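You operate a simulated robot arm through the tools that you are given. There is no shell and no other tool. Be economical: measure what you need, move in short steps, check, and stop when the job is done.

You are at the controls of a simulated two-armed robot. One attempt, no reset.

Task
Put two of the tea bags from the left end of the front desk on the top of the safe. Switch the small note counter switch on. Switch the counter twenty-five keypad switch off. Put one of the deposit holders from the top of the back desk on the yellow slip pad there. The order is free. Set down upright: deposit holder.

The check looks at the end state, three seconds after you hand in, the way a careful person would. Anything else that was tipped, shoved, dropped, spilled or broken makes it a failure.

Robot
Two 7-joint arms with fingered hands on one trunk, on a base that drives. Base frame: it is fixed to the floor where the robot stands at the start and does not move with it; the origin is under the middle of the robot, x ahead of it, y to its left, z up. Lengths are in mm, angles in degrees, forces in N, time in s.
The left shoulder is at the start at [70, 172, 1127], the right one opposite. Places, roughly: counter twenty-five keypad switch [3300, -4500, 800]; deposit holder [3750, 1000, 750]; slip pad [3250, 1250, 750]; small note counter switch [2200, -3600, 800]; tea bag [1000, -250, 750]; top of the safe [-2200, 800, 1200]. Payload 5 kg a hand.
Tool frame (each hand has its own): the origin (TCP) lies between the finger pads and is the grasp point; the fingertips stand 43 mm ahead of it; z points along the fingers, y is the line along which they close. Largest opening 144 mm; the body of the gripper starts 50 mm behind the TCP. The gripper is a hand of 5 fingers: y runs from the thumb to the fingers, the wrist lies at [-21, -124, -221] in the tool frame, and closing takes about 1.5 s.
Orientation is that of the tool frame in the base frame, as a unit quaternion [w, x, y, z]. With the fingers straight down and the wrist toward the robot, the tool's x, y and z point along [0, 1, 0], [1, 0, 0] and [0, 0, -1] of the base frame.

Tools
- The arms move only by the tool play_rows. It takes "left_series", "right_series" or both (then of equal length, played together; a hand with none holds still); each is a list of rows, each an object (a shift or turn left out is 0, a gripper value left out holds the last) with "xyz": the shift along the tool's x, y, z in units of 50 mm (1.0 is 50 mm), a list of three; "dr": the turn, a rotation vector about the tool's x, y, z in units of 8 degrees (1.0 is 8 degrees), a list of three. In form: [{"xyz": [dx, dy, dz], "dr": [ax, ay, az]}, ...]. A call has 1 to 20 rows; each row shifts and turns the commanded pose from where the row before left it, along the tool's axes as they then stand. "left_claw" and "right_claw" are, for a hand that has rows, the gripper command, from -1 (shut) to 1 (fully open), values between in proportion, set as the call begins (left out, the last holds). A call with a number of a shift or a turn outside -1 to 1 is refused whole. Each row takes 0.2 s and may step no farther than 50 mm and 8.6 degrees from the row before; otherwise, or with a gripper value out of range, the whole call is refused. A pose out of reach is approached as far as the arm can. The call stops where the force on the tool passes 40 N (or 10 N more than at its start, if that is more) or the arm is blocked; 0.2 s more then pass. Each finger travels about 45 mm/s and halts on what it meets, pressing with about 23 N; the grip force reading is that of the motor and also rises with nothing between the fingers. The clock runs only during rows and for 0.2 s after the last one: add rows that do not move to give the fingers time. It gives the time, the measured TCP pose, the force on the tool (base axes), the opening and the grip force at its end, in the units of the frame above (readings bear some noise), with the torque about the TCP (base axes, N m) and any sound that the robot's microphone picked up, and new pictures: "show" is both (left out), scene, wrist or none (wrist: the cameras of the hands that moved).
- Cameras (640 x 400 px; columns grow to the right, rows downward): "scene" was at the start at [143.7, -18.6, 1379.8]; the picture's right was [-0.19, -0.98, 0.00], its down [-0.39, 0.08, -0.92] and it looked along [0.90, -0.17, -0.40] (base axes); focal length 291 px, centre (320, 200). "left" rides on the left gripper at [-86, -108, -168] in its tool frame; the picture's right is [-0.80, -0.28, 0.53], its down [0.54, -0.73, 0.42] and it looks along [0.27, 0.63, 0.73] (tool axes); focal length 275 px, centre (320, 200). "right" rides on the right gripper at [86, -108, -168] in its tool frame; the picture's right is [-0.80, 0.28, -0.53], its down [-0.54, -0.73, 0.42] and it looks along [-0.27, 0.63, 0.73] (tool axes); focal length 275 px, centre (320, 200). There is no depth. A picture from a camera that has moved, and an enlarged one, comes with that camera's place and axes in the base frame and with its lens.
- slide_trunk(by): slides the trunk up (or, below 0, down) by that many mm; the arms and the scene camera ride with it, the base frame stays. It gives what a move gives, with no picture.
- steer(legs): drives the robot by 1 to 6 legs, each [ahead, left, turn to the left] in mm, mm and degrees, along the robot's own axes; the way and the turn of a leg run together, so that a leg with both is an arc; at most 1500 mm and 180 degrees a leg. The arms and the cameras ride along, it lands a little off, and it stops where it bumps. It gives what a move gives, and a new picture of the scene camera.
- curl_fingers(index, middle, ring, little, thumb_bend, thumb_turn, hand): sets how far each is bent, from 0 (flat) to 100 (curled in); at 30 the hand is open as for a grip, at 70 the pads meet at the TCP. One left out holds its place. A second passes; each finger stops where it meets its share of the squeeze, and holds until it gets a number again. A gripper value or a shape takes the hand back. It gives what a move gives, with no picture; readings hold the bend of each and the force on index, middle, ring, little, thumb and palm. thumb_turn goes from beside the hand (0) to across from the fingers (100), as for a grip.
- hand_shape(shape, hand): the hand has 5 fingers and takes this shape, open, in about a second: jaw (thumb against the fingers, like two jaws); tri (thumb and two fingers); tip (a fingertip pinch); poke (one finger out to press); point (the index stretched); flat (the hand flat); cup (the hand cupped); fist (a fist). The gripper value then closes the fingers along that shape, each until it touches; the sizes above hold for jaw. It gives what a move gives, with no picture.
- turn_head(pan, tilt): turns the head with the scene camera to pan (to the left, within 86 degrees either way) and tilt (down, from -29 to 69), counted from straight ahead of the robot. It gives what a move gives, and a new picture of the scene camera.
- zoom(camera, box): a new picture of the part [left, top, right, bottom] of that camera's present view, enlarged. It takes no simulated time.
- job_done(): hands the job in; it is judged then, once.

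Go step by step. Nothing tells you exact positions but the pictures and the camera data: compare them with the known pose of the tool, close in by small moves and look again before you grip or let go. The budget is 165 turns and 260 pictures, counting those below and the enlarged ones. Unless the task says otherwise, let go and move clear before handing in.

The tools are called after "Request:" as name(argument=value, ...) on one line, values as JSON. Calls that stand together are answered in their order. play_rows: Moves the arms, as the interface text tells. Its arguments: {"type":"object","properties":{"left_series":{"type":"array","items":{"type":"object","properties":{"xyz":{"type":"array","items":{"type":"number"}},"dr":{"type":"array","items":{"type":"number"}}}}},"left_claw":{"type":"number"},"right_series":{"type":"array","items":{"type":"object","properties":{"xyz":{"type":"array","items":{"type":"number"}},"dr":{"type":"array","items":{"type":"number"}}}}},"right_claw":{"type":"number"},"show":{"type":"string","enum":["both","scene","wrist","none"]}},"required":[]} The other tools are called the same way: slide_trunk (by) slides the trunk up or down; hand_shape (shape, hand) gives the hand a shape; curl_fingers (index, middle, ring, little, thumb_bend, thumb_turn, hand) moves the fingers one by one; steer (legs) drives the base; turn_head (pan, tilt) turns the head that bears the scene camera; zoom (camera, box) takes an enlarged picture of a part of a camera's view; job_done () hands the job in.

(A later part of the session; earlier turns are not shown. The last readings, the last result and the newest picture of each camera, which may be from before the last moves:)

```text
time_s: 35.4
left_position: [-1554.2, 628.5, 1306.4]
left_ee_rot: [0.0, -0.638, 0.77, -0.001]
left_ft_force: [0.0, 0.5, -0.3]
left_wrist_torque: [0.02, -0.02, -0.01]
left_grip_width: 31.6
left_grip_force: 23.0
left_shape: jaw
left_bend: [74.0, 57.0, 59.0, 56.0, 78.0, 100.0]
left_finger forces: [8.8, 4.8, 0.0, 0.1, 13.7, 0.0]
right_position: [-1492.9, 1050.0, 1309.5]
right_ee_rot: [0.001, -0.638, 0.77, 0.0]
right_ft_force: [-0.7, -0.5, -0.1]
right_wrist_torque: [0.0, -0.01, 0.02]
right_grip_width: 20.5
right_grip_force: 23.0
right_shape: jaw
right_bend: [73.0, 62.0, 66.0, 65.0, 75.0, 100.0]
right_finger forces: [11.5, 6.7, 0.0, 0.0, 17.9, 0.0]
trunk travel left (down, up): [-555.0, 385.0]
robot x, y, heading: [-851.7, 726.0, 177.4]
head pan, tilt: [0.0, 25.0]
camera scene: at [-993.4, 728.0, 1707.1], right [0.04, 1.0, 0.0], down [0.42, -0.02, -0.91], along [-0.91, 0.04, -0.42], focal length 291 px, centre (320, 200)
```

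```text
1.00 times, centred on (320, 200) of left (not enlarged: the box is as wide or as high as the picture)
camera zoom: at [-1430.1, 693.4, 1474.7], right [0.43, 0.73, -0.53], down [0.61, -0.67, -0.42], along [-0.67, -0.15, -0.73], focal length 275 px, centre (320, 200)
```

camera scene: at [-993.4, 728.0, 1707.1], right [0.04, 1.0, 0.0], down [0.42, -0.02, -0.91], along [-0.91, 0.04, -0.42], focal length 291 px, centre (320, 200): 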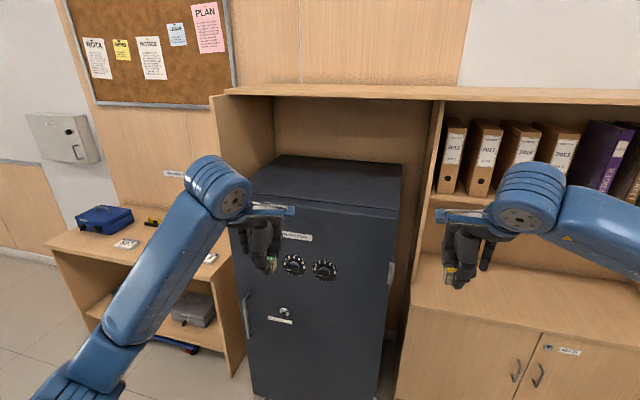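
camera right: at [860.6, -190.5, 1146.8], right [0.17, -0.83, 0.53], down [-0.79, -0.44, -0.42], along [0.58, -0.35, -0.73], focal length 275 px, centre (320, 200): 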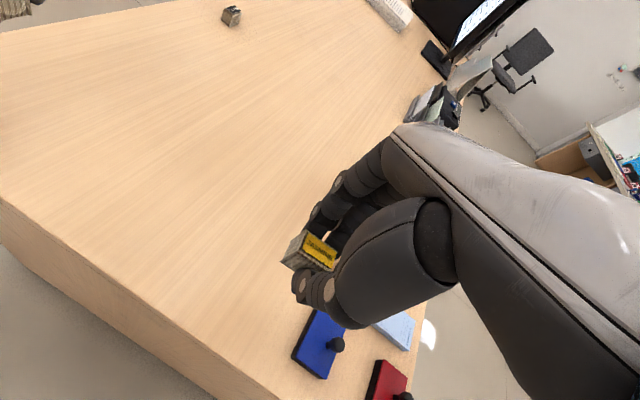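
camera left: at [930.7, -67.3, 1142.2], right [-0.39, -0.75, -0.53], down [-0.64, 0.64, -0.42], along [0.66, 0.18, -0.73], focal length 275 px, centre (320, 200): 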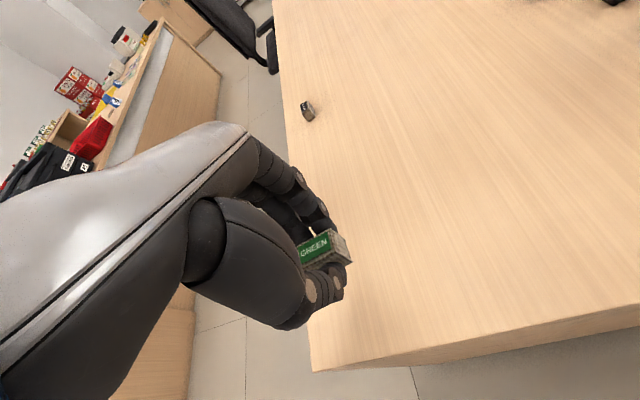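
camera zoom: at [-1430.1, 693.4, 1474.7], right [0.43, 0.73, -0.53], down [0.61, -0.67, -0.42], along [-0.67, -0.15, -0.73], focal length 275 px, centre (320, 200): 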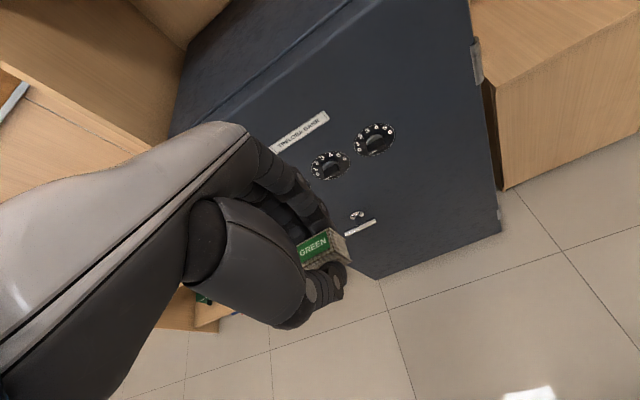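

The safe is rotated about 20°: front mid ≈[-1928,762], top z≈1248, 550 wide. I'll raise a bit more, bring the right hand inward, align heading to 159° and move in so the hands reach just over the front of the top.

Request:
slide_trunk(by=45)

Request:
play_rows(right_series=[{"xyz": [0.75, -0.11, 0]}, {"xyz": [0.75, -0.11, 0]}, {"xyz": [0.75, -0.11, 0]}, {"xyz": [0.75, -0.11, 0]}, {"xyz": [0.75, -0.11, 0]}], show="none")

Request:
steer(legs=[[0, 0, -18.2], [150, 347, 0]])

```text
time_s: 36.3
left_position: [-1554.8, 629.5, 1351.0]
left_ee_rot: [0.0, -0.638, 0.77, 0.0]
left_ft_force: [-0.7, 0.3, -0.6]
left_wrist_torque: [0.01, -0.01, 0.01]
left_grip_width: 31.4
left_grip_force: 22.9
left_shape: jaw
left_bend: [74.0, 57.0, 59.0, 56.0, 78.0, 100.0]
left_finger forces: [8.8, 4.7, 0.0, 0.0, 13.7, 0.0]
right_position: [-1493.6, 1049.8, 1352.9]
right_ee_rot: [0.001, -0.638, 0.77, -0.001]
right_ft_force: [-0.3, -0.4, -0.2]
right_wrist_torque: [0.04, -0.01, 0.0]
right_grip_width: 20.8
right_grip_force: 22.9
right_shape: jaw
right_bend: [73.0, 62.0, 66.0, 65.0, 75.0, 100.0]
right_finger forces: [11.5, 6.7, 0.1, 0.1, 17.9, 0.0]
trunk travel left (down, up): [-600.0, 340.0]
robot x, y, heading: [-855.4, 724.1, 177.5]
head pan, tilt: [0.0, 25.0]
```

```text
time_s: 37.5
left_position: [-1555.4, 626.3, 1351.5]
left_ee_rot: [0.001, -0.637, 0.771, 0.0]
left_ft_force: [-0.7, -1.1, -0.7]
left_wrist_torque: [0.05, -0.02, -0.05]
left_grip_width: 31.3
left_grip_force: 23.4
left_shape: jaw
left_bend: [74.0, 57.0, 59.0, 56.0, 78.0, 100.0]
left_finger forces: [8.8, 4.7, 0.0, 0.0, 13.6, 0.0]
right_position: [-1504.4, 855.7, 1354.9]
right_ee_rot: [0.001, -0.638, 0.77, 0.001]
right_ft_force: [-0.2, 0.2, -0.7]
right_wrist_torque: [0.06, 0.02, -0.01]
right_grip_width: 20.4
right_grip_force: 23.0
right_shape: jaw
right_bend: [73.0, 62.0, 66.0, 65.0, 75.0, 100.0]
right_finger forces: [11.4, 6.8, 0.0, 0.0, 17.8, 0.0]
trunk travel left (down, up): [-600.0, 340.0]
robot x, y, heading: [-853.3, 720.0, 177.5]
head pan, tilt: [0.0, 25.0]
```

```text
time_s: 40.9
left_position: [-1812.4, 565.4, 1351.5]
left_ee_rot: [0.0, -0.514, 0.857, -0.001]
left_ft_force: [0.4, 0.4, -0.7]
left_wrist_torque: [-0.02, 0.03, 0.01]
left_grip_width: 31.6
left_grip_force: 22.7
left_shape: jaw
left_bend: [74.0, 57.0, 59.0, 56.0, 78.0, 100.0]
left_finger forces: [8.7, 4.6, 0.1, 0.0, 13.7, 0.0]
right_position: [-1695.7, 770.9, 1355.6]
right_ee_rot: [-0.001, -0.515, 0.857, -0.001]
right_ft_force: [-0.2, -0.3, 0.3]
right_wrist_torque: [-0.02, -0.01, 0.01]
right_grip_width: 20.5
right_grip_force: 23.1
right_shape: jaw
right_bend: [73.0, 62.0, 66.0, 65.0, 75.0, 100.0]
right_finger forces: [11.4, 6.7, 0.0, 0.0, 17.9, 0.0]
trunk travel left (down, up): [-600.0, 340.0]
robot x, y, heading: [-1117.4, 444.3, 160.1]
head pan, tilt: [0.0, 25.0]
camera scene: at [-1247.4, 493.9, 1752.2], right [0.34, 0.94, 0.0], down [0.4, -0.15, -0.91], along [-0.85, 0.31, -0.42], focal length 291 px, centre (320, 200)
```

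scene: 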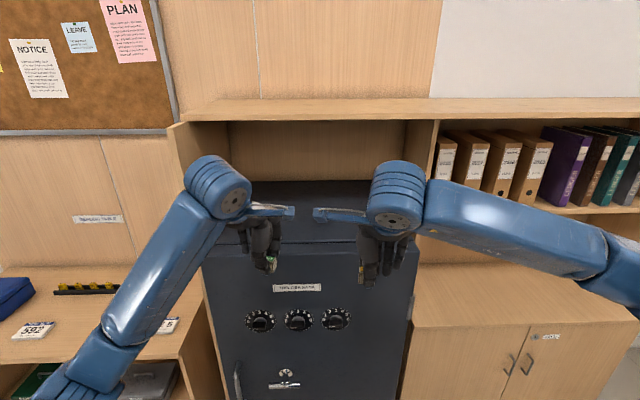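

Aligned with the safe. Driving 200 mm forward, slowly, hands at about 55 mm clearance above the top.

Request:
steer(legs=[[190, 0, -1]])

Request:
zoom(camera="left", box=[0, 0, 640, 400])

Request:
zoom(camera="right", box=[0, 0, 640, 400])

```text
time_s: 42.4
left_position: [-1984.1, 639.3, 1354.5]
left_ee_rot: [-0.001, -0.508, 0.862, 0.001]
left_ft_force: [0.4, 0.4, 1.6]
left_wrist_torque: [0.03, 0.05, 0.0]
left_grip_width: 31.5
left_grip_force: 23.0
left_shape: jaw
left_bend: [74.0, 57.0, 59.0, 56.0, 78.0, 100.0]
left_finger forces: [8.8, 4.7, 0.0, 0.0, 13.7, 0.0]
right_position: [-1865.9, 841.1, 1356.8]
right_ee_rot: [-0.001, -0.507, 0.862, 0.001]
right_ft_force: [1.1, 0.5, 0.6]
right_wrist_torque: [0.05, 0.06, -0.02]
right_grip_width: 20.7
right_grip_force: 22.8
right_shape: jaw
right_bend: [73.0, 62.0, 66.0, 65.0, 75.0, 100.0]
right_finger forces: [11.5, 6.8, 0.1, 0.0, 17.8, 0.0]
trunk travel left (down, up): [-600.0, 340.0]
robot x, y, heading: [-1294.9, 507.9, 159.2]
head pan, tilt: [0.0, 25.0]
camera scene: at [-1419.8, 557.1, 1752.7], right [0.35, 0.93, 0.0], down [0.39, -0.15, -0.91], along [-0.85, 0.32, -0.42], focal length 291 px, centre (320, 200)
```

scene: 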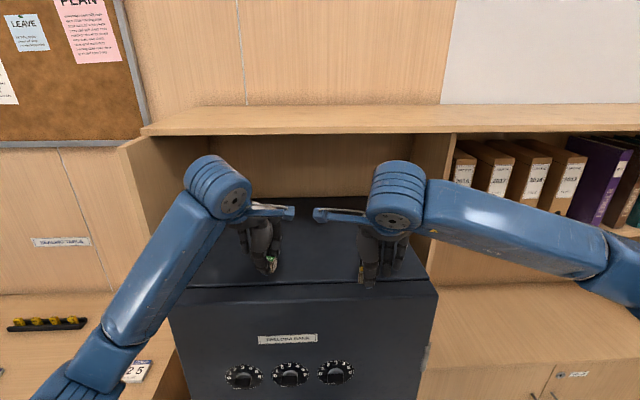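

```text
1.00 times, centred on (320, 200) of left (not enlarged: the box is as wide or as high as the picture)
camera zoom: at [-1845.9, 661.1, 1521.6], right [0.63, 0.56, -0.54], down [0.37, -0.83, -0.43], along [-0.68, 0.07, -0.73], focal length 275 px, centre (320, 200)
```

zoom: 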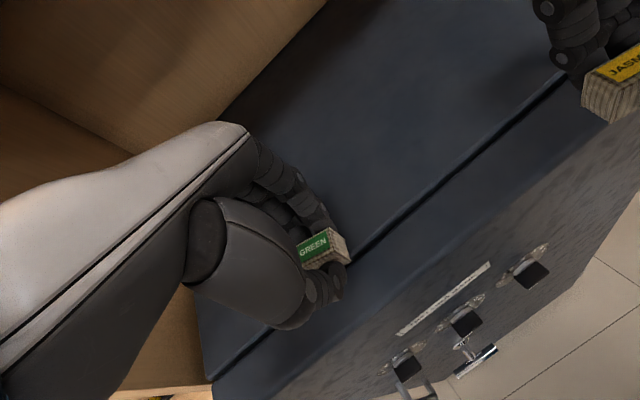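

```text
1.00 times, centred on (320, 200) of right (not enlarged: the box is as wide or as high as the picture)
camera zoom: at [-1810.8, 712.4, 1525.3], right [0.14, 0.83, 0.53], down [0.9, 0.12, -0.43], along [-0.42, 0.54, -0.73], focal length 275 px, centre (320, 200)
```

zoom: 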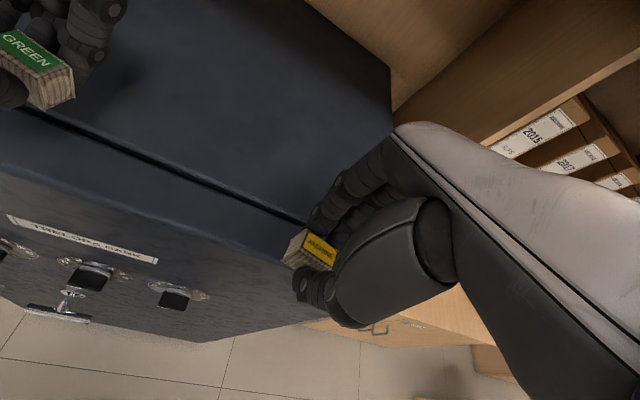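

Safe top seam lies just ahead of the left box; I'll move both boxes ~75 mm past the seam and lower most of the way.

Request:
play_rows(left_series=[{"xyz": [0.065, 0.445, 0]}, {"xyz": [0.065, 0.445, 0]}, {"xyz": [0.065, 0.445, 0]}, {"xyz": [0.065, 0.445, 0]}, {"xyz": [0, 0, 0.35]}, {"xyz": [0, 0, 0.35]}], right_series=[{"xyz": [0.11, 0.767, 0]}, {"xyz": [0.11, 0.767, 0]}, {"xyz": [0.11, 0.767, 0]}, {"xyz": [0.11, 0.767, 0]}, {"xyz": [0, 0, 0.35]}, {"xyz": [0, 0, 0.35]}])

```text
time_s: 43.8
left_position: [-2072.2, 674.1, 1317.2]
left_ee_rot: [0.0, -0.507, 0.862, 0.001]
left_ft_force: [-0.5, 0.5, -0.1]
left_wrist_torque: [0.04, -0.01, 0.02]
left_grip_width: 31.6
left_grip_force: 22.9
left_shape: jaw
left_bend: [74.0, 57.0, 59.0, 56.0, 78.0, 100.0]
left_finger forces: [8.8, 4.7, 0.1, 0.1, 13.7, 0.0]
right_position: [-2011.8, 900.0, 1320.8]
right_ee_rot: [0.0, -0.508, 0.861, 0.0]
right_ft_force: [0.3, 0.4, -0.1]
right_wrist_torque: [-0.01, 0.0, -0.01]
right_grip_width: 20.8
right_grip_force: 23.0
right_shape: jaw
right_bend: [73.0, 62.0, 66.0, 65.0, 75.0, 100.0]
right_finger forces: [11.4, 6.8, 0.0, 0.0, 18.1, 0.1]
trunk travel left (down, up): [-600.0, 340.0]
robot x, y, heading: [-1291.4, 510.1, 159.3]
head pan, tilt: [0.0, 25.0]
camera scene: at [-1424.0, 559.7, 1752.2], right [0.36, 0.93, 0.0], down [0.4, -0.15, -0.91], along [-0.85, 0.32, -0.42], focal length 291 px, centre (320, 200)
camera right: at [-1958.4, 769.3, 1490.0], right [0.14, 0.83, 0.53], down [0.9, 0.12, -0.42], along [-0.42, 0.54, -0.73], focal length 275 px, centre (320, 200)
camera left: at [-1933.5, 696.0, 1485.0], right [0.63, 0.56, -0.53], down [0.37, -0.83, -0.42], along [-0.68, 0.07, -0.73], focal length 275 px, centre (320, 200)
```

scene: 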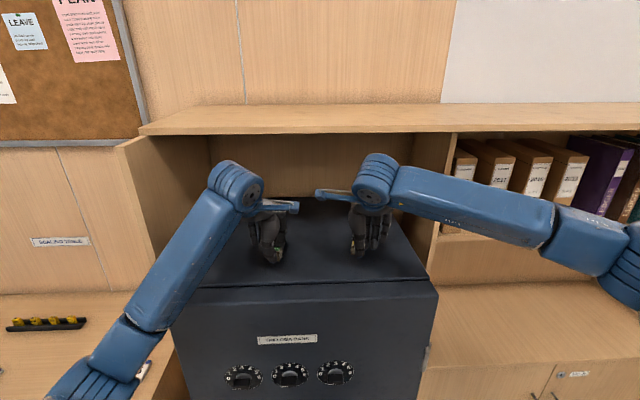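
right: 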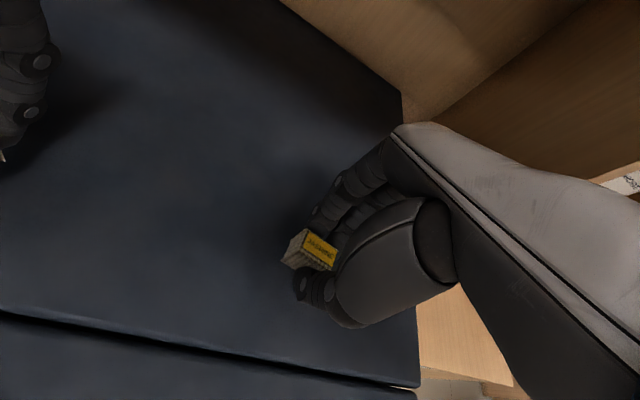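
left: 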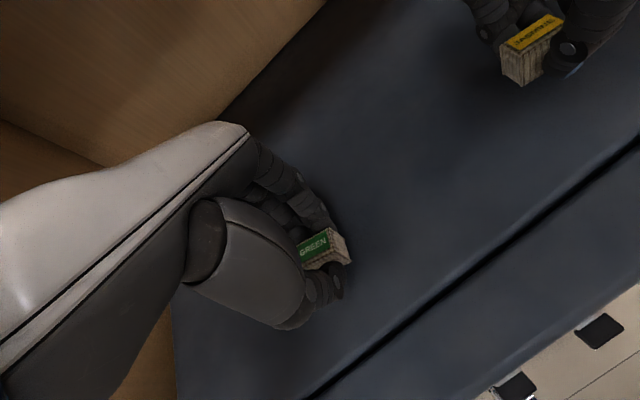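

Both are over the flat top. Feeling downward in small steps.

Request:
play_rows(left_series=[{"xyz": [0, 0, 0.08]}, {"xyz": [0, 0, 0.08]}, {"xyz": [0, 0, 0.06]}, {}], right_series=[{"xyz": [0, 0, 0.08]}, {"xyz": [0, 0, 0.08]}, {"xyz": [0, 0, 0.06]}, {}], show="none")

```text
time_s: 44.8
left_position: [-2072.4, 673.4, 1305.6]
left_ee_rot: [0.0, -0.508, 0.862, 0.001]
left_ft_force: [0.9, -0.5, -0.3]
left_wrist_torque: [0.01, -0.01, 0.02]
left_grip_width: 31.4
left_grip_force: 23.1
left_shape: jaw
left_bend: [74.0, 57.0, 59.0, 56.0, 78.0, 100.0]
left_finger forces: [8.7, 4.7, 0.0, 0.0, 13.7, 0.0]
right_position: [-2012.0, 898.0, 1310.3]
right_ee_rot: [0.0, -0.509, 0.861, -0.001]
right_ft_force: [0.4, 0.0, -0.5]
right_wrist_torque: [0.03, 0.03, 0.01]
right_grip_width: 20.7
right_grip_force: 23.1
right_shape: jaw
right_bend: [73.0, 62.0, 66.0, 65.0, 75.0, 100.0]
right_finger forces: [11.4, 6.8, 0.0, 0.1, 18.1, 0.0]
trunk travel left (down, up): [-600.0, 340.0]
robot x, y, heading: [-1293.7, 507.3, 159.2]
head pan, tilt: [0.0, 25.0]
```

Request:
play_rows(left_series=[{"xyz": [0, 0, 0.06]}, {"xyz": [0, 0, 0.06]}, {}], right_series=[{"xyz": [0, 0, 0.06]}, {"xyz": [0, 0, 0.06]}, {}], show="none")

Request:
play_rows(left_series=[{"xyz": [0, 0, 0.06]}, {"xyz": [0, 0, 0.06]}, {}], right_series=[{"xyz": [0, 0, 0.06]}, {"xyz": [0, 0, 0.06]}, {}], show="wrist")

```text
time_s: 45.6
left_position: [-2071.7, 673.3, 1300.7]
left_ee_rot: [0.0, -0.507, 0.862, -0.001]
left_ft_force: [-1.0, 0.4, 0.0]
left_wrist_torque: [0.01, -0.01, -0.06]
left_grip_width: 31.6
left_grip_force: 22.7
left_shape: jaw
left_bend: [74.0, 57.0, 59.0, 56.0, 78.0, 100.0]
left_finger forces: [8.8, 4.6, 0.0, 0.0, 13.7, 0.0]
right_position: [-2013.3, 898.2, 1305.3]
right_ee_rot: [0.0, -0.508, 0.862, 0.0]
right_ft_force: [0.6, 0.3, -0.5]
right_wrist_torque: [0.04, 0.01, 0.03]
right_grip_width: 20.5
right_grip_force: 23.4
right_shape: jaw
right_bend: [73.0, 62.0, 66.0, 65.0, 75.0, 100.0]
right_finger forces: [11.4, 6.7, 0.1, 0.0, 18.2, 0.0]
trunk travel left (down, up): [-600.0, 340.0]
robot x, y, heading: [-1292.0, 510.5, 159.4]
head pan, tilt: [0.0, 25.0]
```

```text
time_s: 46.4
left_position: [-2071.8, 673.4, 1293.6]
left_ee_rot: [0.0, -0.508, 0.862, 0.0]
left_ft_force: [0.0, 0.1, 3.1]
left_wrist_torque: [0.0, 0.04, -0.02]
left_grip_width: 31.4
left_grip_force: 23.4
left_shape: jaw
left_bend: [74.0, 57.0, 59.0, 56.0, 78.0, 100.0]
left_finger forces: [10.1, 4.9, 0.0, 0.0, 14.0, 0.0]
right_position: [-2012.5, 898.6, 1297.5]
right_ee_rot: [-0.001, -0.508, 0.862, 0.0]
right_ft_force: [-0.1, -1.0, 0.4]
right_wrist_torque: [0.0, 0.0, -0.01]
right_grip_width: 20.4
right_grip_force: 23.6
right_shape: jaw
right_bend: [73.0, 62.0, 66.0, 65.0, 75.0, 100.0]
right_finger forces: [11.4, 6.8, 0.0, 0.0, 18.1, 0.0]
trunk travel left (down, up): [-600.0, 340.0]
robot x, y, heading: [-1291.5, 509.6, 159.2]
head pan, tilt: [0.0, 25.0]
camera right: at [-1959.4, 769.7, 1465.7], right [0.14, 0.83, 0.53], down [0.9, 0.12, -0.42], along [-0.42, 0.54, -0.73], focal length 275 px, centre (320, 200)
camera left: at [-1934.1, 695.6, 1461.6], right [0.63, 0.56, -0.53], down [0.37, -0.83, -0.42], along [-0.68, 0.07, -0.73], focal length 275 px, centre (320, 200)
```

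right: 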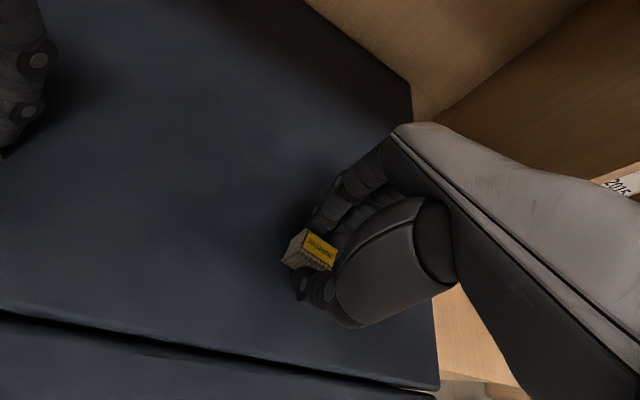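
left: 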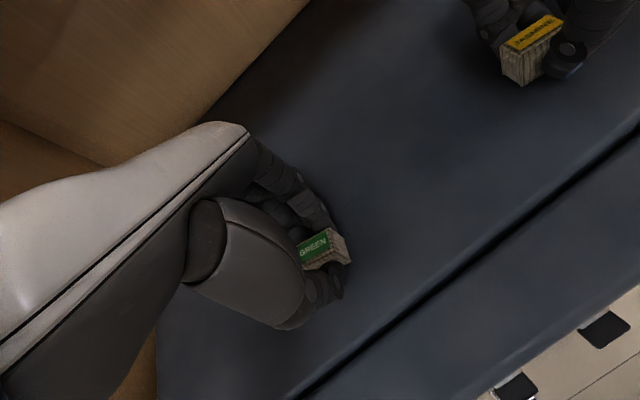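

Left has touched; right is about at contact. Lowering the right 2 mm more and releasing both gently.

Request:
play_rows(right_series=[{"xyz": [0, 0, 0.04]}, {}], show="none")

Request:
play_rows(left_series=[{}, {}, {}, {}, {}, {}], right_series=[{}, {}, {}, {}, {}, {}], left_claw=0.2, right_claw=0.2, show="wrist")

```text
time_s: 47.0
left_position: [-2071.8, 672.7, 1294.0]
left_ee_rot: [0.0, -0.507, 0.862, 0.0]
left_ft_force: [-0.9, 0.5, 0.8]
left_wrist_torque: [0.08, 0.11, 0.03]
left_grip_width: 31.5
left_grip_force: 23.8
left_shape: jaw
left_bend: [74.0, 57.0, 59.0, 56.0, 78.0, 100.0]
left_finger forces: [9.7, 5.0, 0.1, 0.0, 13.5, 0.0]
right_position: [-2012.9, 898.4, 1296.4]
right_ee_rot: [0.0, -0.508, 0.861, 0.0]
right_ft_force: [-0.1, -0.9, 4.6]
right_wrist_torque: [0.04, 0.06, 0.0]
right_grip_width: 20.8
right_grip_force: 23.2
right_shape: jaw
right_bend: [73.0, 62.0, 66.0, 65.0, 75.0, 100.0]
right_finger forces: [12.0, 7.1, 0.0, 0.0, 18.8, 0.0]
trunk travel left (down, up): [-600.0, 340.0]
robot x, y, heading: [-1294.4, 507.3, 159.3]
head pan, tilt: [0.0, 25.0]
```

```text
time_s: 48.4
left_position: [-2071.8, 673.6, 1293.8]
left_ee_rot: [0.001, -0.508, 0.862, 0.0]
left_ft_force: [0.3, -0.7, 2.3]
left_wrist_torque: [0.05, 0.07, 0.02]
left_grip_width: 85.0
left_grip_force: 0.0
left_shape: jaw
left_bend: [74.0, 41.0, 38.0, 43.0, 66.0, 100.0]
left_finger forces: [2.1, 0.8, 0.0, 0.0, 0.0, 0.1]
right_position: [-2012.4, 898.4, 1296.2]
right_ee_rot: [0.0, -0.508, 0.861, 0.0]
right_ft_force: [-0.4, -1.2, -0.5]
right_wrist_torque: [0.0, 0.0, 0.0]
right_grip_width: 85.9
right_grip_force: 0.1
right_shape: jaw
right_bend: [74.0, 41.0, 38.0, 43.0, 66.0, 100.0]
right_finger forces: [0.0, 0.1, 0.0, 0.0, 0.1, 0.0]
trunk travel left (down, up): [-600.0, 340.0]
robot x, y, heading: [-1289.8, 509.3, 159.0]
head pan, tilt: [0.0, 25.0]
camera right: at [-1959.3, 769.1, 1463.4], right [0.14, 0.83, 0.53], down [0.9, 0.12, -0.42], along [-0.42, 0.54, -0.73], focal length 275 px, centre (320, 200)
camera left: at [-1933.9, 695.4, 1461.7], right [0.63, 0.56, -0.53], down [0.37, -0.83, -0.42], along [-0.68, 0.07, -0.73], focal length 275 px, centre (320, 200)
```

right: 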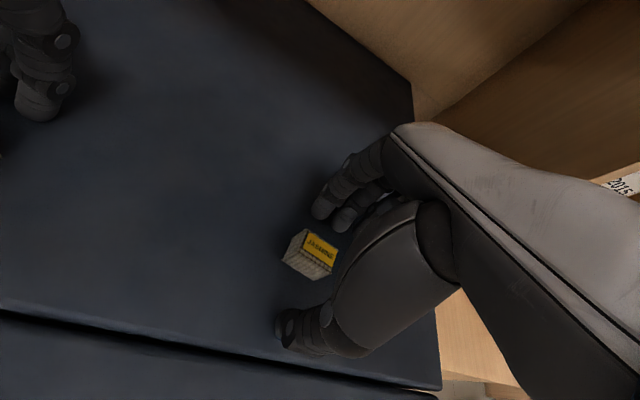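
left: 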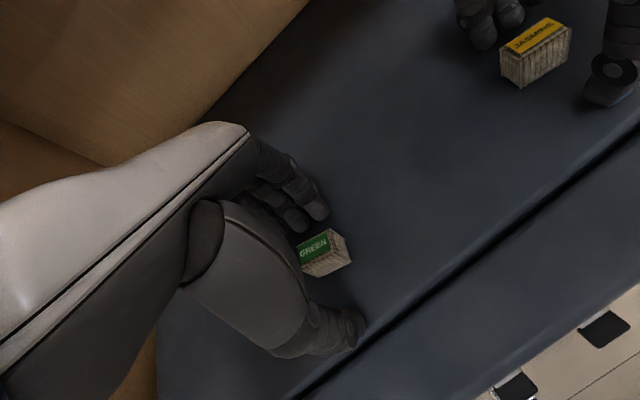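

Both boxes stand free on the safe. Rising straight up 70 mm, then retracting.

Request:
play_rows(left_series=[{"xyz": [0, 0, -0.35]}, {"xyz": [0, 0, -0.55]}, {"xyz": [0, 0, -0.55]}, {"xyz": [0, -0.7, 0]}, {"xyz": [0, -0.7, 0]}, {"xyz": [0, -0.7, 0]}], right_series=[{"xyz": [0, 0, -0.35]}, {"xyz": [0, 0, -0.55]}, {"xyz": [0, 0, -0.55]}, {"xyz": [0, -0.9, 0]}, {"xyz": [0, -0.9, 0]}, {"xyz": [0, -0.9, 0]}], show="none")

Request:
steer(legs=[[-400, 0, 0]])

```text
time_s: 49.8
left_position: [-1977.3, 620.1, 1368.1]
left_ee_rot: [-0.001, -0.507, 0.862, 0.001]
left_ft_force: [0.9, 0.2, 0.0]
left_wrist_torque: [0.02, 0.06, 0.0]
left_grip_width: 86.3
left_grip_force: 0.1
left_shape: jaw
left_bend: [74.0, 41.0, 38.0, 43.0, 66.0, 100.0]
left_finger forces: [0.0, 0.0, 0.0, 0.0, 0.0, 0.0]
right_position: [-1895.5, 832.0, 1369.6]
right_ee_rot: [0.0, -0.508, 0.862, 0.001]
right_ft_force: [0.1, -0.6, -0.4]
right_wrist_torque: [0.06, 0.04, -0.01]
right_grip_width: 86.3
right_grip_force: 0.0
right_shape: jaw
right_bend: [74.0, 41.0, 38.0, 43.0, 66.0, 100.0]
right_finger forces: [0.0, 0.0, 0.1, 0.0, 0.0, 0.0]
trunk travel left (down, up): [-600.0, 340.0]
robot x, y, heading: [-1294.6, 512.0, 158.9]
head pan, tilt: [0.0, 25.0]
```

```text
time_s: 52.3
left_position: [-1607.3, 481.5, 1367.8]
left_ee_rot: [0.0, -0.505, 0.863, 0.0]
left_ft_force: [-0.6, 0.5, -0.4]
left_wrist_torque: [0.01, -0.02, -0.01]
left_grip_width: 86.2
left_grip_force: 0.1
left_shape: jaw
left_bend: [74.0, 41.0, 38.0, 43.0, 66.0, 100.0]
left_finger forces: [0.0, 0.0, 0.1, 0.0, 0.0, 0.1]
right_position: [-1523.1, 694.4, 1367.6]
right_ee_rot: [0.001, -0.506, 0.863, 0.0]
right_ft_force: [-0.1, -0.5, -0.7]
right_wrist_torque: [-0.01, 0.0, 0.03]
right_grip_width: 85.9
right_grip_force: 0.1
right_shape: jaw
right_bend: [74.0, 41.0, 38.0, 43.0, 66.0, 100.0]
right_finger forces: [0.1, 0.0, 0.0, 0.0, 0.0, 0.0]
trunk travel left (down, up): [-600.0, 340.0]
robot x, y, heading: [-921.1, 366.2, 159.0]
head pan, tilt: [0.0, 25.0]
camera scene: at [-1052.0, 417.6, 1751.8], right [0.36, 0.93, 0.0], down [0.4, -0.15, -0.91], along [-0.84, 0.33, -0.42], focal length 291 px, centre (320, 200)
```

scene: 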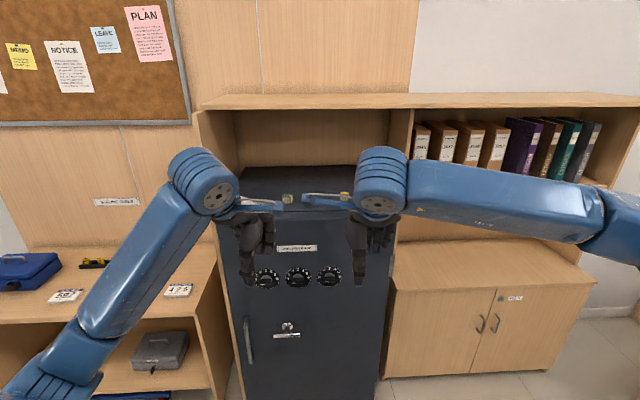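

Both tea bags are on the safe. Next the back desk: I'll lower the trunk, back off, turn around and head toward the aisle between the two desks (room axis is at about -21°).

Request:
slide_trunk(by=-300)

Request:
steer(legs=[[-400, 0, 0], [0, 0, -180], [890, 1150, 0]])

```text
time_s: 55.3
left_position: [-1604.1, 481.0, 1068.6]
left_ee_rot: [-0.001, -0.505, 0.863, 0.0]
left_ft_force: [-0.1, 0.4, 0.1]
left_wrist_torque: [0.04, 0.01, 0.04]
left_grip_width: 86.2
left_grip_force: 0.1
left_shape: jaw
left_bend: [74.0, 41.0, 38.0, 43.0, 66.0, 100.0]
left_finger forces: [0.1, 0.0, 0.1, 0.1, 0.0, 0.0]
right_position: [-1521.3, 694.2, 1069.7]
right_ee_rot: [0.0, -0.505, 0.863, 0.0]
right_ft_force: [-0.1, -0.8, -1.1]
right_wrist_torque: [0.03, 0.01, 0.01]
right_grip_width: 86.2
right_grip_force: 0.1
right_shape: jaw
right_bend: [74.0, 41.0, 38.0, 43.0, 66.0, 100.0]
right_finger forces: [0.1, 0.1, 0.0, 0.1, 0.0, 0.0]
trunk travel left (down, up): [-300.0, 640.0]
robot x, y, heading: [-920.6, 364.6, 158.9]
head pan, tilt: [0.0, 25.0]
```

```text
time_s: 72.3
left_position: [1464.1, 540.3, 1068.7]
left_ee_rot: [0.0, 0.904, 0.429, -0.001]
left_ft_force: [-1.3, 0.0, 0.2]
left_wrist_torque: [-0.01, -0.01, -0.01]
left_grip_width: 86.1
left_grip_force: 0.1
left_shape: jaw
left_bend: [74.0, 41.0, 38.0, 43.0, 66.0, 100.0]
left_finger forces: [0.0, 0.1, 0.1, 0.1, 0.0, 0.0]
right_position: [1347.8, 344.8, 1069.4]
right_ee_rot: [0.0, 0.903, 0.429, 0.0]
right_ft_force: [0.2, -0.1, 0.9]
right_wrist_torque: [-0.02, -0.02, -0.02]
right_grip_width: 86.2
right_grip_force: 0.0
right_shape: jaw
right_bend: [74.0, 41.0, 38.0, 43.0, 66.0, 100.0]
right_finger forces: [0.1, 0.1, 0.2, 0.1, 0.1, 0.0]
trunk travel left (down, up): [-300.0, 640.0]
robot x, y, heading: [808.2, 774.6, -31.0]
head pan, tilt: [0.0, 25.0]
camera scene: at [933.8, 696.9, 1452.1], right [-0.51, -0.86, 0.0], down [-0.36, 0.22, -0.91], along [0.78, -0.47, -0.42], focal length 291 px, centre (320, 200)
```

scene: 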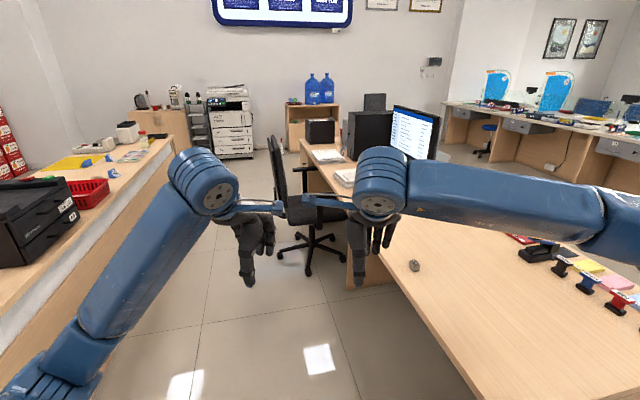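

I'm at the aisle entrance; a chair sits at u≈2700 on the desk side. I'll straighten, shift left toward the counter and advance, then look left.

Request:
steer(legs=[[0, 0, 10], [900, 380, 0]])

Request:
turn_head(pan=50, tilt=30)

```text
time_s: 78.0
left_position: [2456.3, 710.6, 1068.2]
left_ee_rot: [0.0, 0.859, 0.512, -0.001]
left_ft_force: [-0.5, -0.3, 0.2]
left_wrist_torque: [0.03, 0.02, -0.01]
left_grip_width: 86.1
left_grip_force: 0.0
left_shape: jaw
left_bend: [74.0, 41.0, 38.0, 43.0, 66.0, 100.0]
left_finger forces: [0.0, 0.0, 0.0, 0.0, 0.0, 0.1]
right_position: [2376.3, 498.9, 1069.9]
right_ee_rot: [0.0, 0.859, 0.512, 0.001]
right_ft_force: [-0.3, 0.3, -0.6]
right_wrist_torque: [0.01, 0.0, 0.03]
right_grip_width: 86.1
right_grip_force: 0.2
right_shape: jaw
right_bend: [74.0, 41.0, 38.0, 43.0, 66.0, 100.0]
right_finger forces: [0.1, 0.0, 0.0, 0.1, 0.1, 0.0]
trunk travel left (down, up): [-300.0, 640.0]
robot x, y, heading: [1768.3, 815.2, -20.3]
head pan, tilt: [0.0, 25.0]
camera scene: at [1904.8, 766.0, 1452.1], right [-0.35, -0.94, 0.0], down [-0.4, 0.15, -0.91], along [0.85, -0.31, -0.42], focal length 291 px, centre (320, 200)
```

scene: 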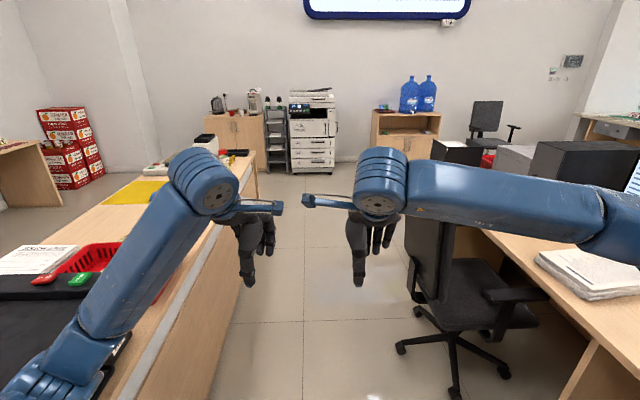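

```text
time_s: 79.2
left_position: [2456.0, 712.7, 1068.0]
left_ee_rot: [0.001, 0.859, 0.512, -0.001]
left_ft_force: [-0.4, -0.6, -0.4]
left_wrist_torque: [0.01, 0.01, -0.03]
left_grip_width: 86.1
left_grip_force: 0.1
left_shape: jaw
left_bend: [74.0, 41.0, 38.0, 43.0, 66.0, 100.0]
left_finger forces: [0.1, 0.0, 0.0, 0.1, 0.1, 0.0]
right_position: [2376.8, 498.4, 1069.4]
right_ee_rot: [-0.001, 0.859, 0.511, 0.0]
right_ft_force: [0.1, 0.5, 0.0]
right_wrist_torque: [0.01, -0.01, 0.0]
right_grip_width: 86.4
right_grip_force: 0.0
right_shape: jaw
right_bend: [74.0, 41.0, 38.0, 43.0, 66.0, 100.0]
right_finger forces: [0.0, 0.0, 0.0, 0.0, 0.0, 0.0]
trunk travel left (down, up): [-300.0, 640.0]
robot x, y, heading: [1768.5, 816.2, -20.3]
head pan, tilt: [50.0, 30.0]
camera scene: at [1896.7, 842.6, 1444.1], right [0.5, -0.87, 0.0], down [-0.43, -0.25, -0.87], along [0.75, 0.43, -0.5], focal length 291 px, centre (320, 200)
```

scene: 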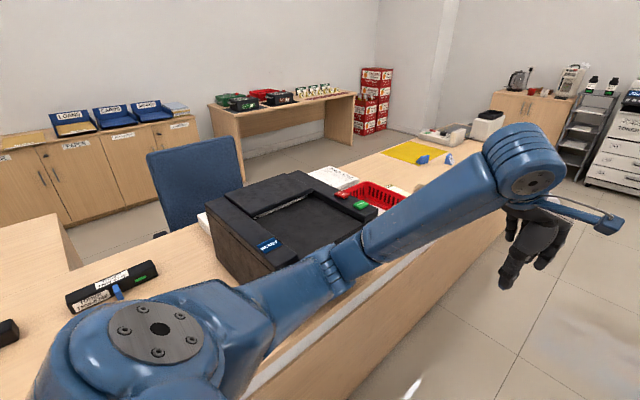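

Request:
zoom(camera="scene", box=[330, 110, 530, 235])

```text
3.20 times, centred on (430, 172) of scene
camera zoom: at [1896.7, 842.6, 1444.1], right [0.5, -0.87, 0.0], down [-0.43, -0.25, -0.87], along [0.75, 0.43, -0.5], focal length 932 px, centre (-32, 288)
```

zoom: 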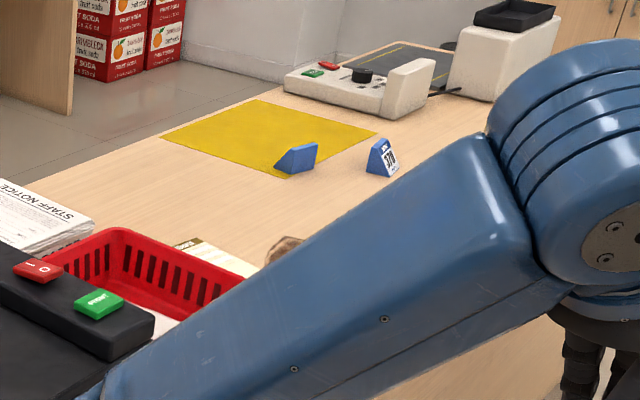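

Request:
steer(legs=[[1100, -60, 0]])

Request:
turn_head(pan=70, tilt=35)

```text
time_s: 84.8
left_position: [3470.1, 299.0, 1067.6]
left_ee_rot: [0.0, 0.855, 0.519, -0.001]
left_ft_force: [-0.7, 0.6, -0.7]
left_wrist_torque: [-0.01, 0.01, 0.0]
left_grip_width: 86.2
left_grip_force: 0.0
left_shape: jaw
left_bend: [74.0, 41.0, 38.0, 43.0, 66.0, 100.0]
left_finger forces: [0.0, 0.0, 0.0, 0.0, 0.1, 0.0]
right_position: [3395.2, 83.1, 1068.5]
right_ee_rot: [0.0, 0.854, 0.521, 0.0]
right_ft_force: [0.2, 0.0, -0.1]
right_wrist_torque: [0.03, 0.02, -0.02]
right_grip_width: 86.1
right_grip_force: 0.1
right_shape: jaw
right_bend: [74.0, 41.0, 38.0, 43.0, 66.0, 100.0]
right_finger forces: [0.0, 0.1, 0.1, 0.0, 0.1, 0.1]
trunk travel left (down, up): [-300.0, 640.0]
robot x, y, heading: [2777.2, 391.6, -19.3]
head pan, tilt: [50.0, 30.0]
camera scene: at [2908.2, 419.5, 1444.1], right [0.51, -0.86, 0.0], down [-0.43, -0.26, -0.87], along [0.74, 0.44, -0.5], focal length 291 px, centre (320, 200)
```

scene: 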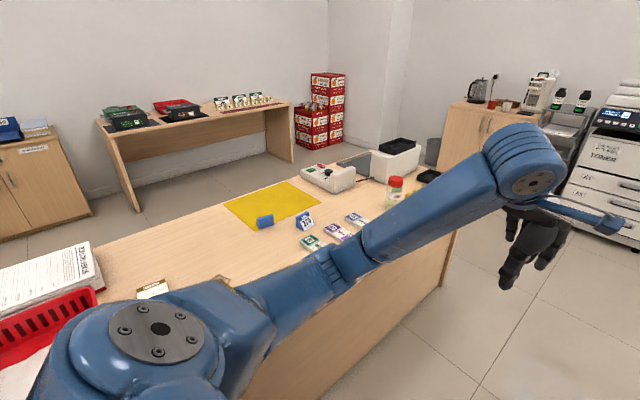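

```text
time_s: 85.6
left_position: [3469.1, 298.7, 1067.7]
left_ee_rot: [0.0, 0.855, 0.519, 0.0]
left_ft_force: [-0.9, 0.1, -0.1]
left_wrist_torque: [0.01, 0.02, -0.02]
left_grip_width: 86.2
left_grip_force: 0.0
left_shape: jaw
left_bend: [74.0, 41.0, 38.0, 43.0, 66.0, 100.0]
left_finger forces: [0.1, 0.1, 0.0, 0.0, 0.0, 0.0]
right_position: [3394.9, 84.0, 1069.8]
right_ee_rot: [0.0, 0.855, 0.519, 0.0]
right_ft_force: [0.4, 0.7, -0.7]
right_wrist_torque: [-0.01, 0.02, 0.0]
right_grip_width: 86.3
right_grip_force: 0.1
right_shape: jaw
right_bend: [74.0, 41.0, 38.0, 43.0, 66.0, 100.0]
right_finger forces: [0.0, 0.1, 0.0, 0.0, 0.0, 0.0]
trunk travel left (down, up): [-300.0, 640.0]
robot x, y, heading: [2776.5, 388.5, -19.3]
head pan, tilt: [70.0, 35.0]
camera scene: at [2886.0, 441.4, 1436.4], right [0.77, -0.63, 0.0], down [-0.36, -0.44, -0.82], along [0.52, 0.63, -0.57], focal length 291 px, centre (320, 200)
```

scene: 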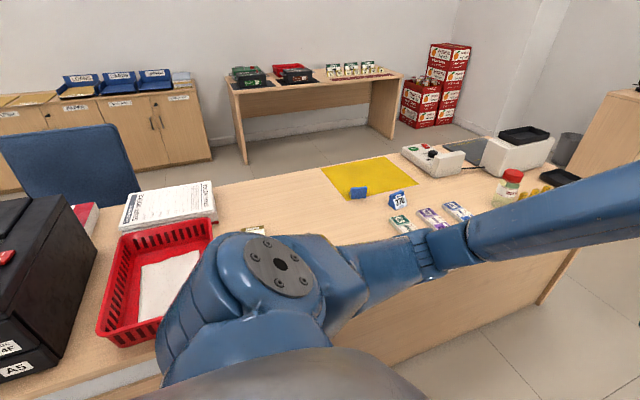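

Request:
zoom(camera="scene", box=[310, 130, 530, 268])

Request:
zoom(camera="scene", box=[200, 180, 320, 255])

```text
2.90 times, centred on (420, 199) of scene
camera zoom: at [2886.0, 441.4, 1436.4], right [0.77, -0.63, 0.0], down [-0.36, -0.44, -0.82], along [0.52, 0.63, -0.57], focal length 844 px, centre (30, 203)
```

zoom: 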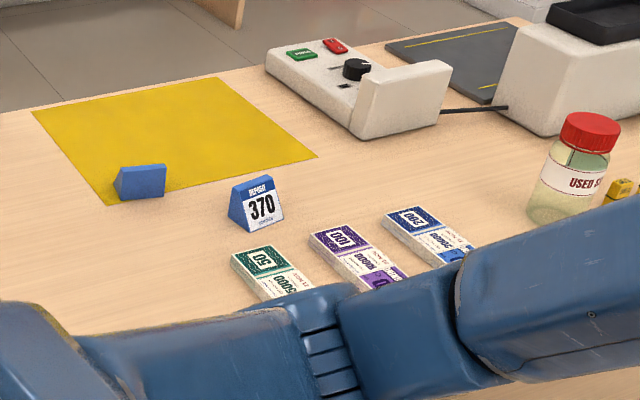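

```text
5.33 times, centred on (260, 218) of scene
camera zoom: at [2886.0, 441.4, 1436.4], right [0.77, -0.63, 0.0], down [-0.36, -0.44, -0.82], along [0.52, 0.63, -0.57], focal length 1553 px, centre (640, 107)
```

zoom: 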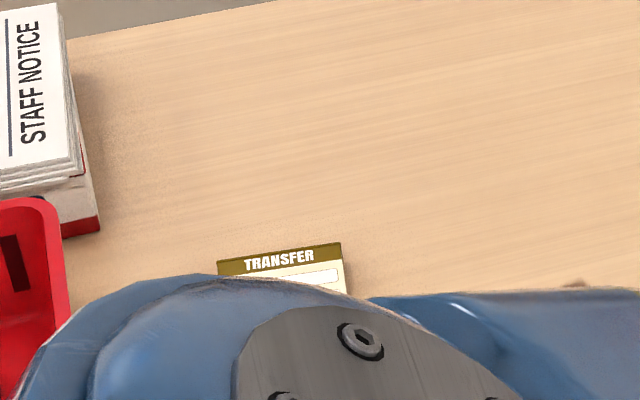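

The blue "DEPOSIT 370" tent blocks are the deposit holders (≈[3770,1010]); a "TRANSFER" pad with an olive/yellow header at ≈[3210,1220] is likely the yellow slip pad. I'll turn to face the counter and look at everything.

Request:
steer(legs=[[0, 0, 88]])

Request:
turn_head(pan=0, tilt=40)

```text
time_s: 89.8
left_position: [2892.0, 1077.9, 1068.1]
left_ee_rot: [0.001, 0.251, 0.968, 0.0]
left_ft_force: [-0.2, 0.4, -0.8]
left_wrist_torque: [-0.03, -0.01, -0.01]
left_grip_width: 86.1
left_grip_force: 0.1
left_shape: jaw
left_bend: [74.0, 41.0, 38.0, 43.0, 66.0, 100.0]
left_finger forces: [0.1, 0.0, 0.0, 0.0, 0.0, 0.0]
right_position: [3104.0, 996.0, 1069.0]
right_ee_rot: [0.0, 0.249, 0.968, 0.0]
right_ft_force: [-0.2, 0.5, 1.1]
right_wrist_torque: [0.03, 0.02, -0.02]
right_grip_width: 86.3
right_grip_force: 0.1
right_shape: jaw
right_bend: [74.0, 41.0, 38.0, 43.0, 66.0, 100.0]
right_finger forces: [0.1, 0.1, 0.0, 0.1, 0.0, 0.0]
trunk travel left (down, up): [-300.0, 640.0]
robot x, y, heading: [2778.3, 392.4, 69.0]
head pan, tilt: [70.0, 35.0]
camera scene: at [2733.8, 494.6, 1436.3], right [0.65, 0.76, 0.0], down [0.43, -0.38, -0.82], along [-0.62, 0.53, -0.57], focal length 291 px, centre (320, 200)
```

scene: 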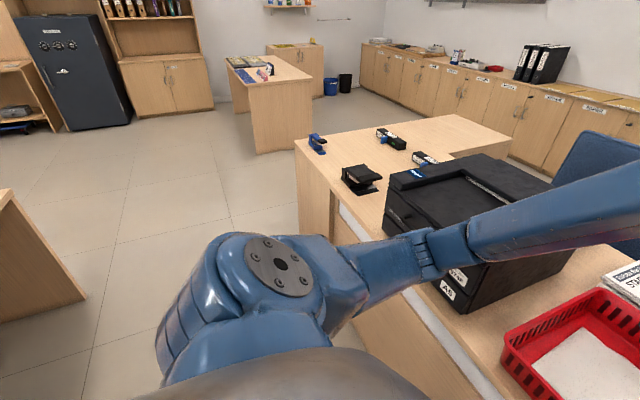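

```text
time_s: 91.2
left_position: [2892.0, 1076.0, 1068.2]
left_ee_rot: [0.0, 0.25, 0.968, 0.0]
left_ft_force: [-0.5, 0.4, 0.1]
left_wrist_torque: [-0.01, 0.02, 0.01]
left_grip_width: 86.0
left_grip_force: 0.0
left_shape: jaw
left_bend: [74.0, 41.0, 38.0, 43.0, 66.0, 100.0]
left_finger forces: [0.0, 0.1, 0.0, 0.0, 0.1, 0.1]
right_position: [3104.7, 995.5, 1069.2]
right_ee_rot: [0.0, 0.25, 0.968, 0.0]
right_ft_force: [-0.5, -0.4, 0.5]
right_wrist_torque: [0.02, -0.02, -0.02]
right_grip_width: 86.4
right_grip_force: 0.0
right_shape: jaw
right_bend: [74.0, 41.0, 38.0, 43.0, 66.0, 100.0]
right_finger forces: [0.1, 0.0, 0.0, 0.2, 0.1, 0.0]
trunk travel left (down, up): [-300.0, 640.0]
robot x, y, heading: [2782.5, 389.2, 69.2]
head pan, tilt: [0.0, 40.0]
camera scene: at [2830.9, 516.4, 1428.8], right [0.94, -0.35, 0.0], down [-0.23, -0.6, -0.77], along [0.27, 0.72, -0.64], focal length 291 px, centre (320, 200)
```

scene: 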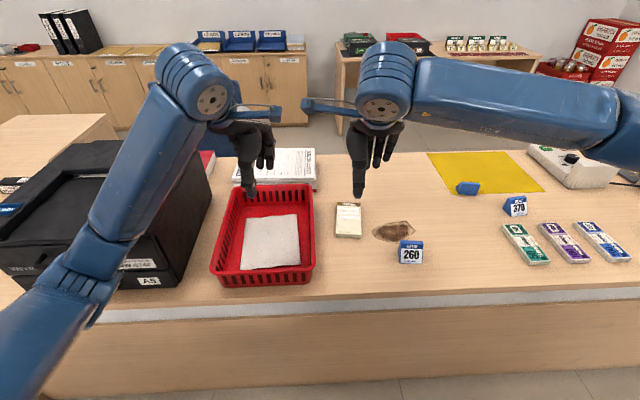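

Request:
zoom(camera="scene", box=[320, 170, 540, 308])

```text
2.90 times, centred on (430, 239) of scene
camera zoom: at [2830.9, 516.4, 1428.8], right [0.94, -0.35, 0.0], down [-0.23, -0.6, -0.77], along [0.27, 0.72, -0.64], focal length 844 px, centre (1, 87)
```

zoom: 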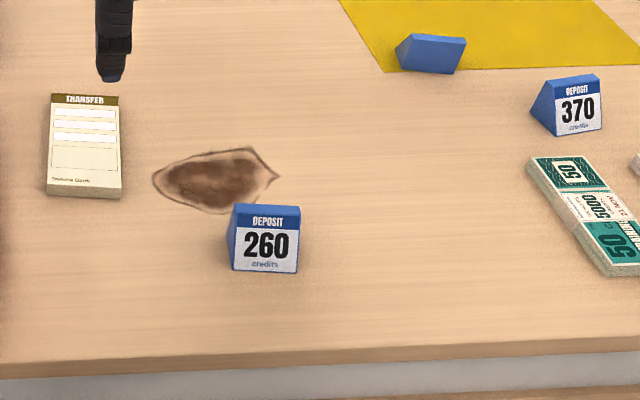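

The "260" holder is nearest: base ≈ 688 mm ahead and 261 mm right of me; the pad centre ≈ 835 ahead, 96 right. I'll yaw the right hand 98° so it closes across the holder's flat ends, and move above it.

Request:
play_rows(right_series=[{"dr": [0, 0, -0.945]}, {"dr": [0, 0, -0.945]}, {"dr": [0, 0, -0.945]}, {"dr": [0, 0, -0.945]}, {"dr": [0, 0, -0.945]}, {"dr": [0, 0, -0.945]}, {"dr": [0, 0, -0.945]}, {"dr": [0, 0, -0.945]}, {"dr": [0, 0, -0.945]}, {"dr": [0, 0, -0.945]}, {"dr": [0, 0, -0.945]}, {"dr": [0, 0, -0.945]}, {"dr": [0, 0, -0.945]}, {"xyz": [-0.05, -0.85, 0]}, {"xyz": [-0.05, -0.85, 0]}, {"xyz": [-0.05, -0.85, 0]}, {"xyz": [-0.05, -0.85, 0]}, {}], right_claw=1)

```text
time_s: 95.0
left_position: [2893.0, 1078.5, 1067.4]
left_ee_rot: [0.0, 0.251, 0.968, 0.0]
left_ft_force: [0.6, -0.8, 0.3]
left_wrist_torque: [-0.02, -0.02, 0.0]
left_grip_width: 86.2
left_grip_force: 0.0
left_shape: jaw
left_bend: [74.0, 41.0, 38.0, 43.0, 66.0, 100.0]
left_finger forces: [0.0, 0.1, 0.0, 0.0, 0.1, 0.0]
right_position: [3139.7, 952.4, 1069.3]
right_ee_rot: [0.0, -0.3, 0.954, 0.0]
right_ft_force: [0.0, -0.1, -0.7]
right_wrist_torque: [-0.04, -0.01, 0.01]
right_grip_width: 143.8
right_grip_force: 0.0
right_shape: jaw
right_bend: [30.0, 30.0, 30.0, 30.0, 30.0, 98.0]
right_finger forces: [0.0, 0.0, 0.1, 0.0, 0.0, 0.0]
right hand out of reach, approached as far as the arm can: row 9, 10, 11, 12, 13, 15, 16, 17
trunk travel left (down, up): [-300.0, 640.0]
robot x, y, heading: [2778.9, 393.3, 69.1]
head pan, tilt: [0.0, 40.0]
camera scene: at [2830.7, 517.2, 1428.7], right [0.94, -0.35, 0.0], down [-0.23, -0.6, -0.77], along [0.27, 0.72, -0.64], focal length 291 px, centre (320, 200)
camera right: at [3131.9, 812.9, 1237.0], right [0.49, 0.69, 0.53], down [0.86, -0.29, -0.42], along [-0.14, 0.67, -0.73], focal length 275 px, centre (320, 200)
```

scene: 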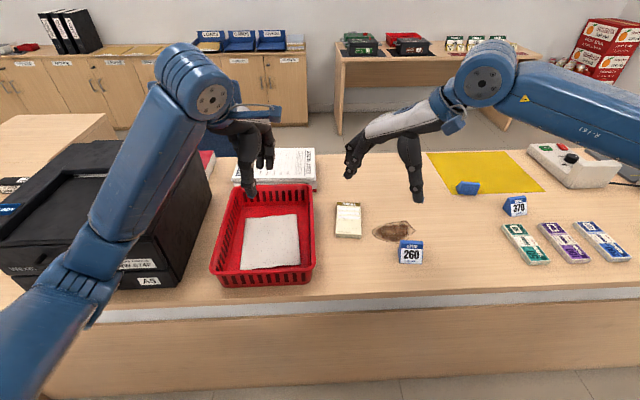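
right: 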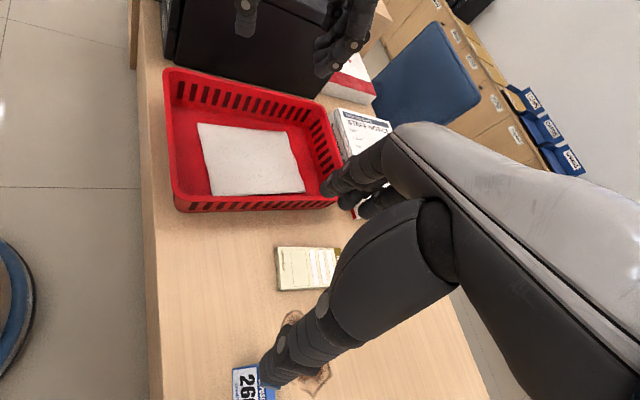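

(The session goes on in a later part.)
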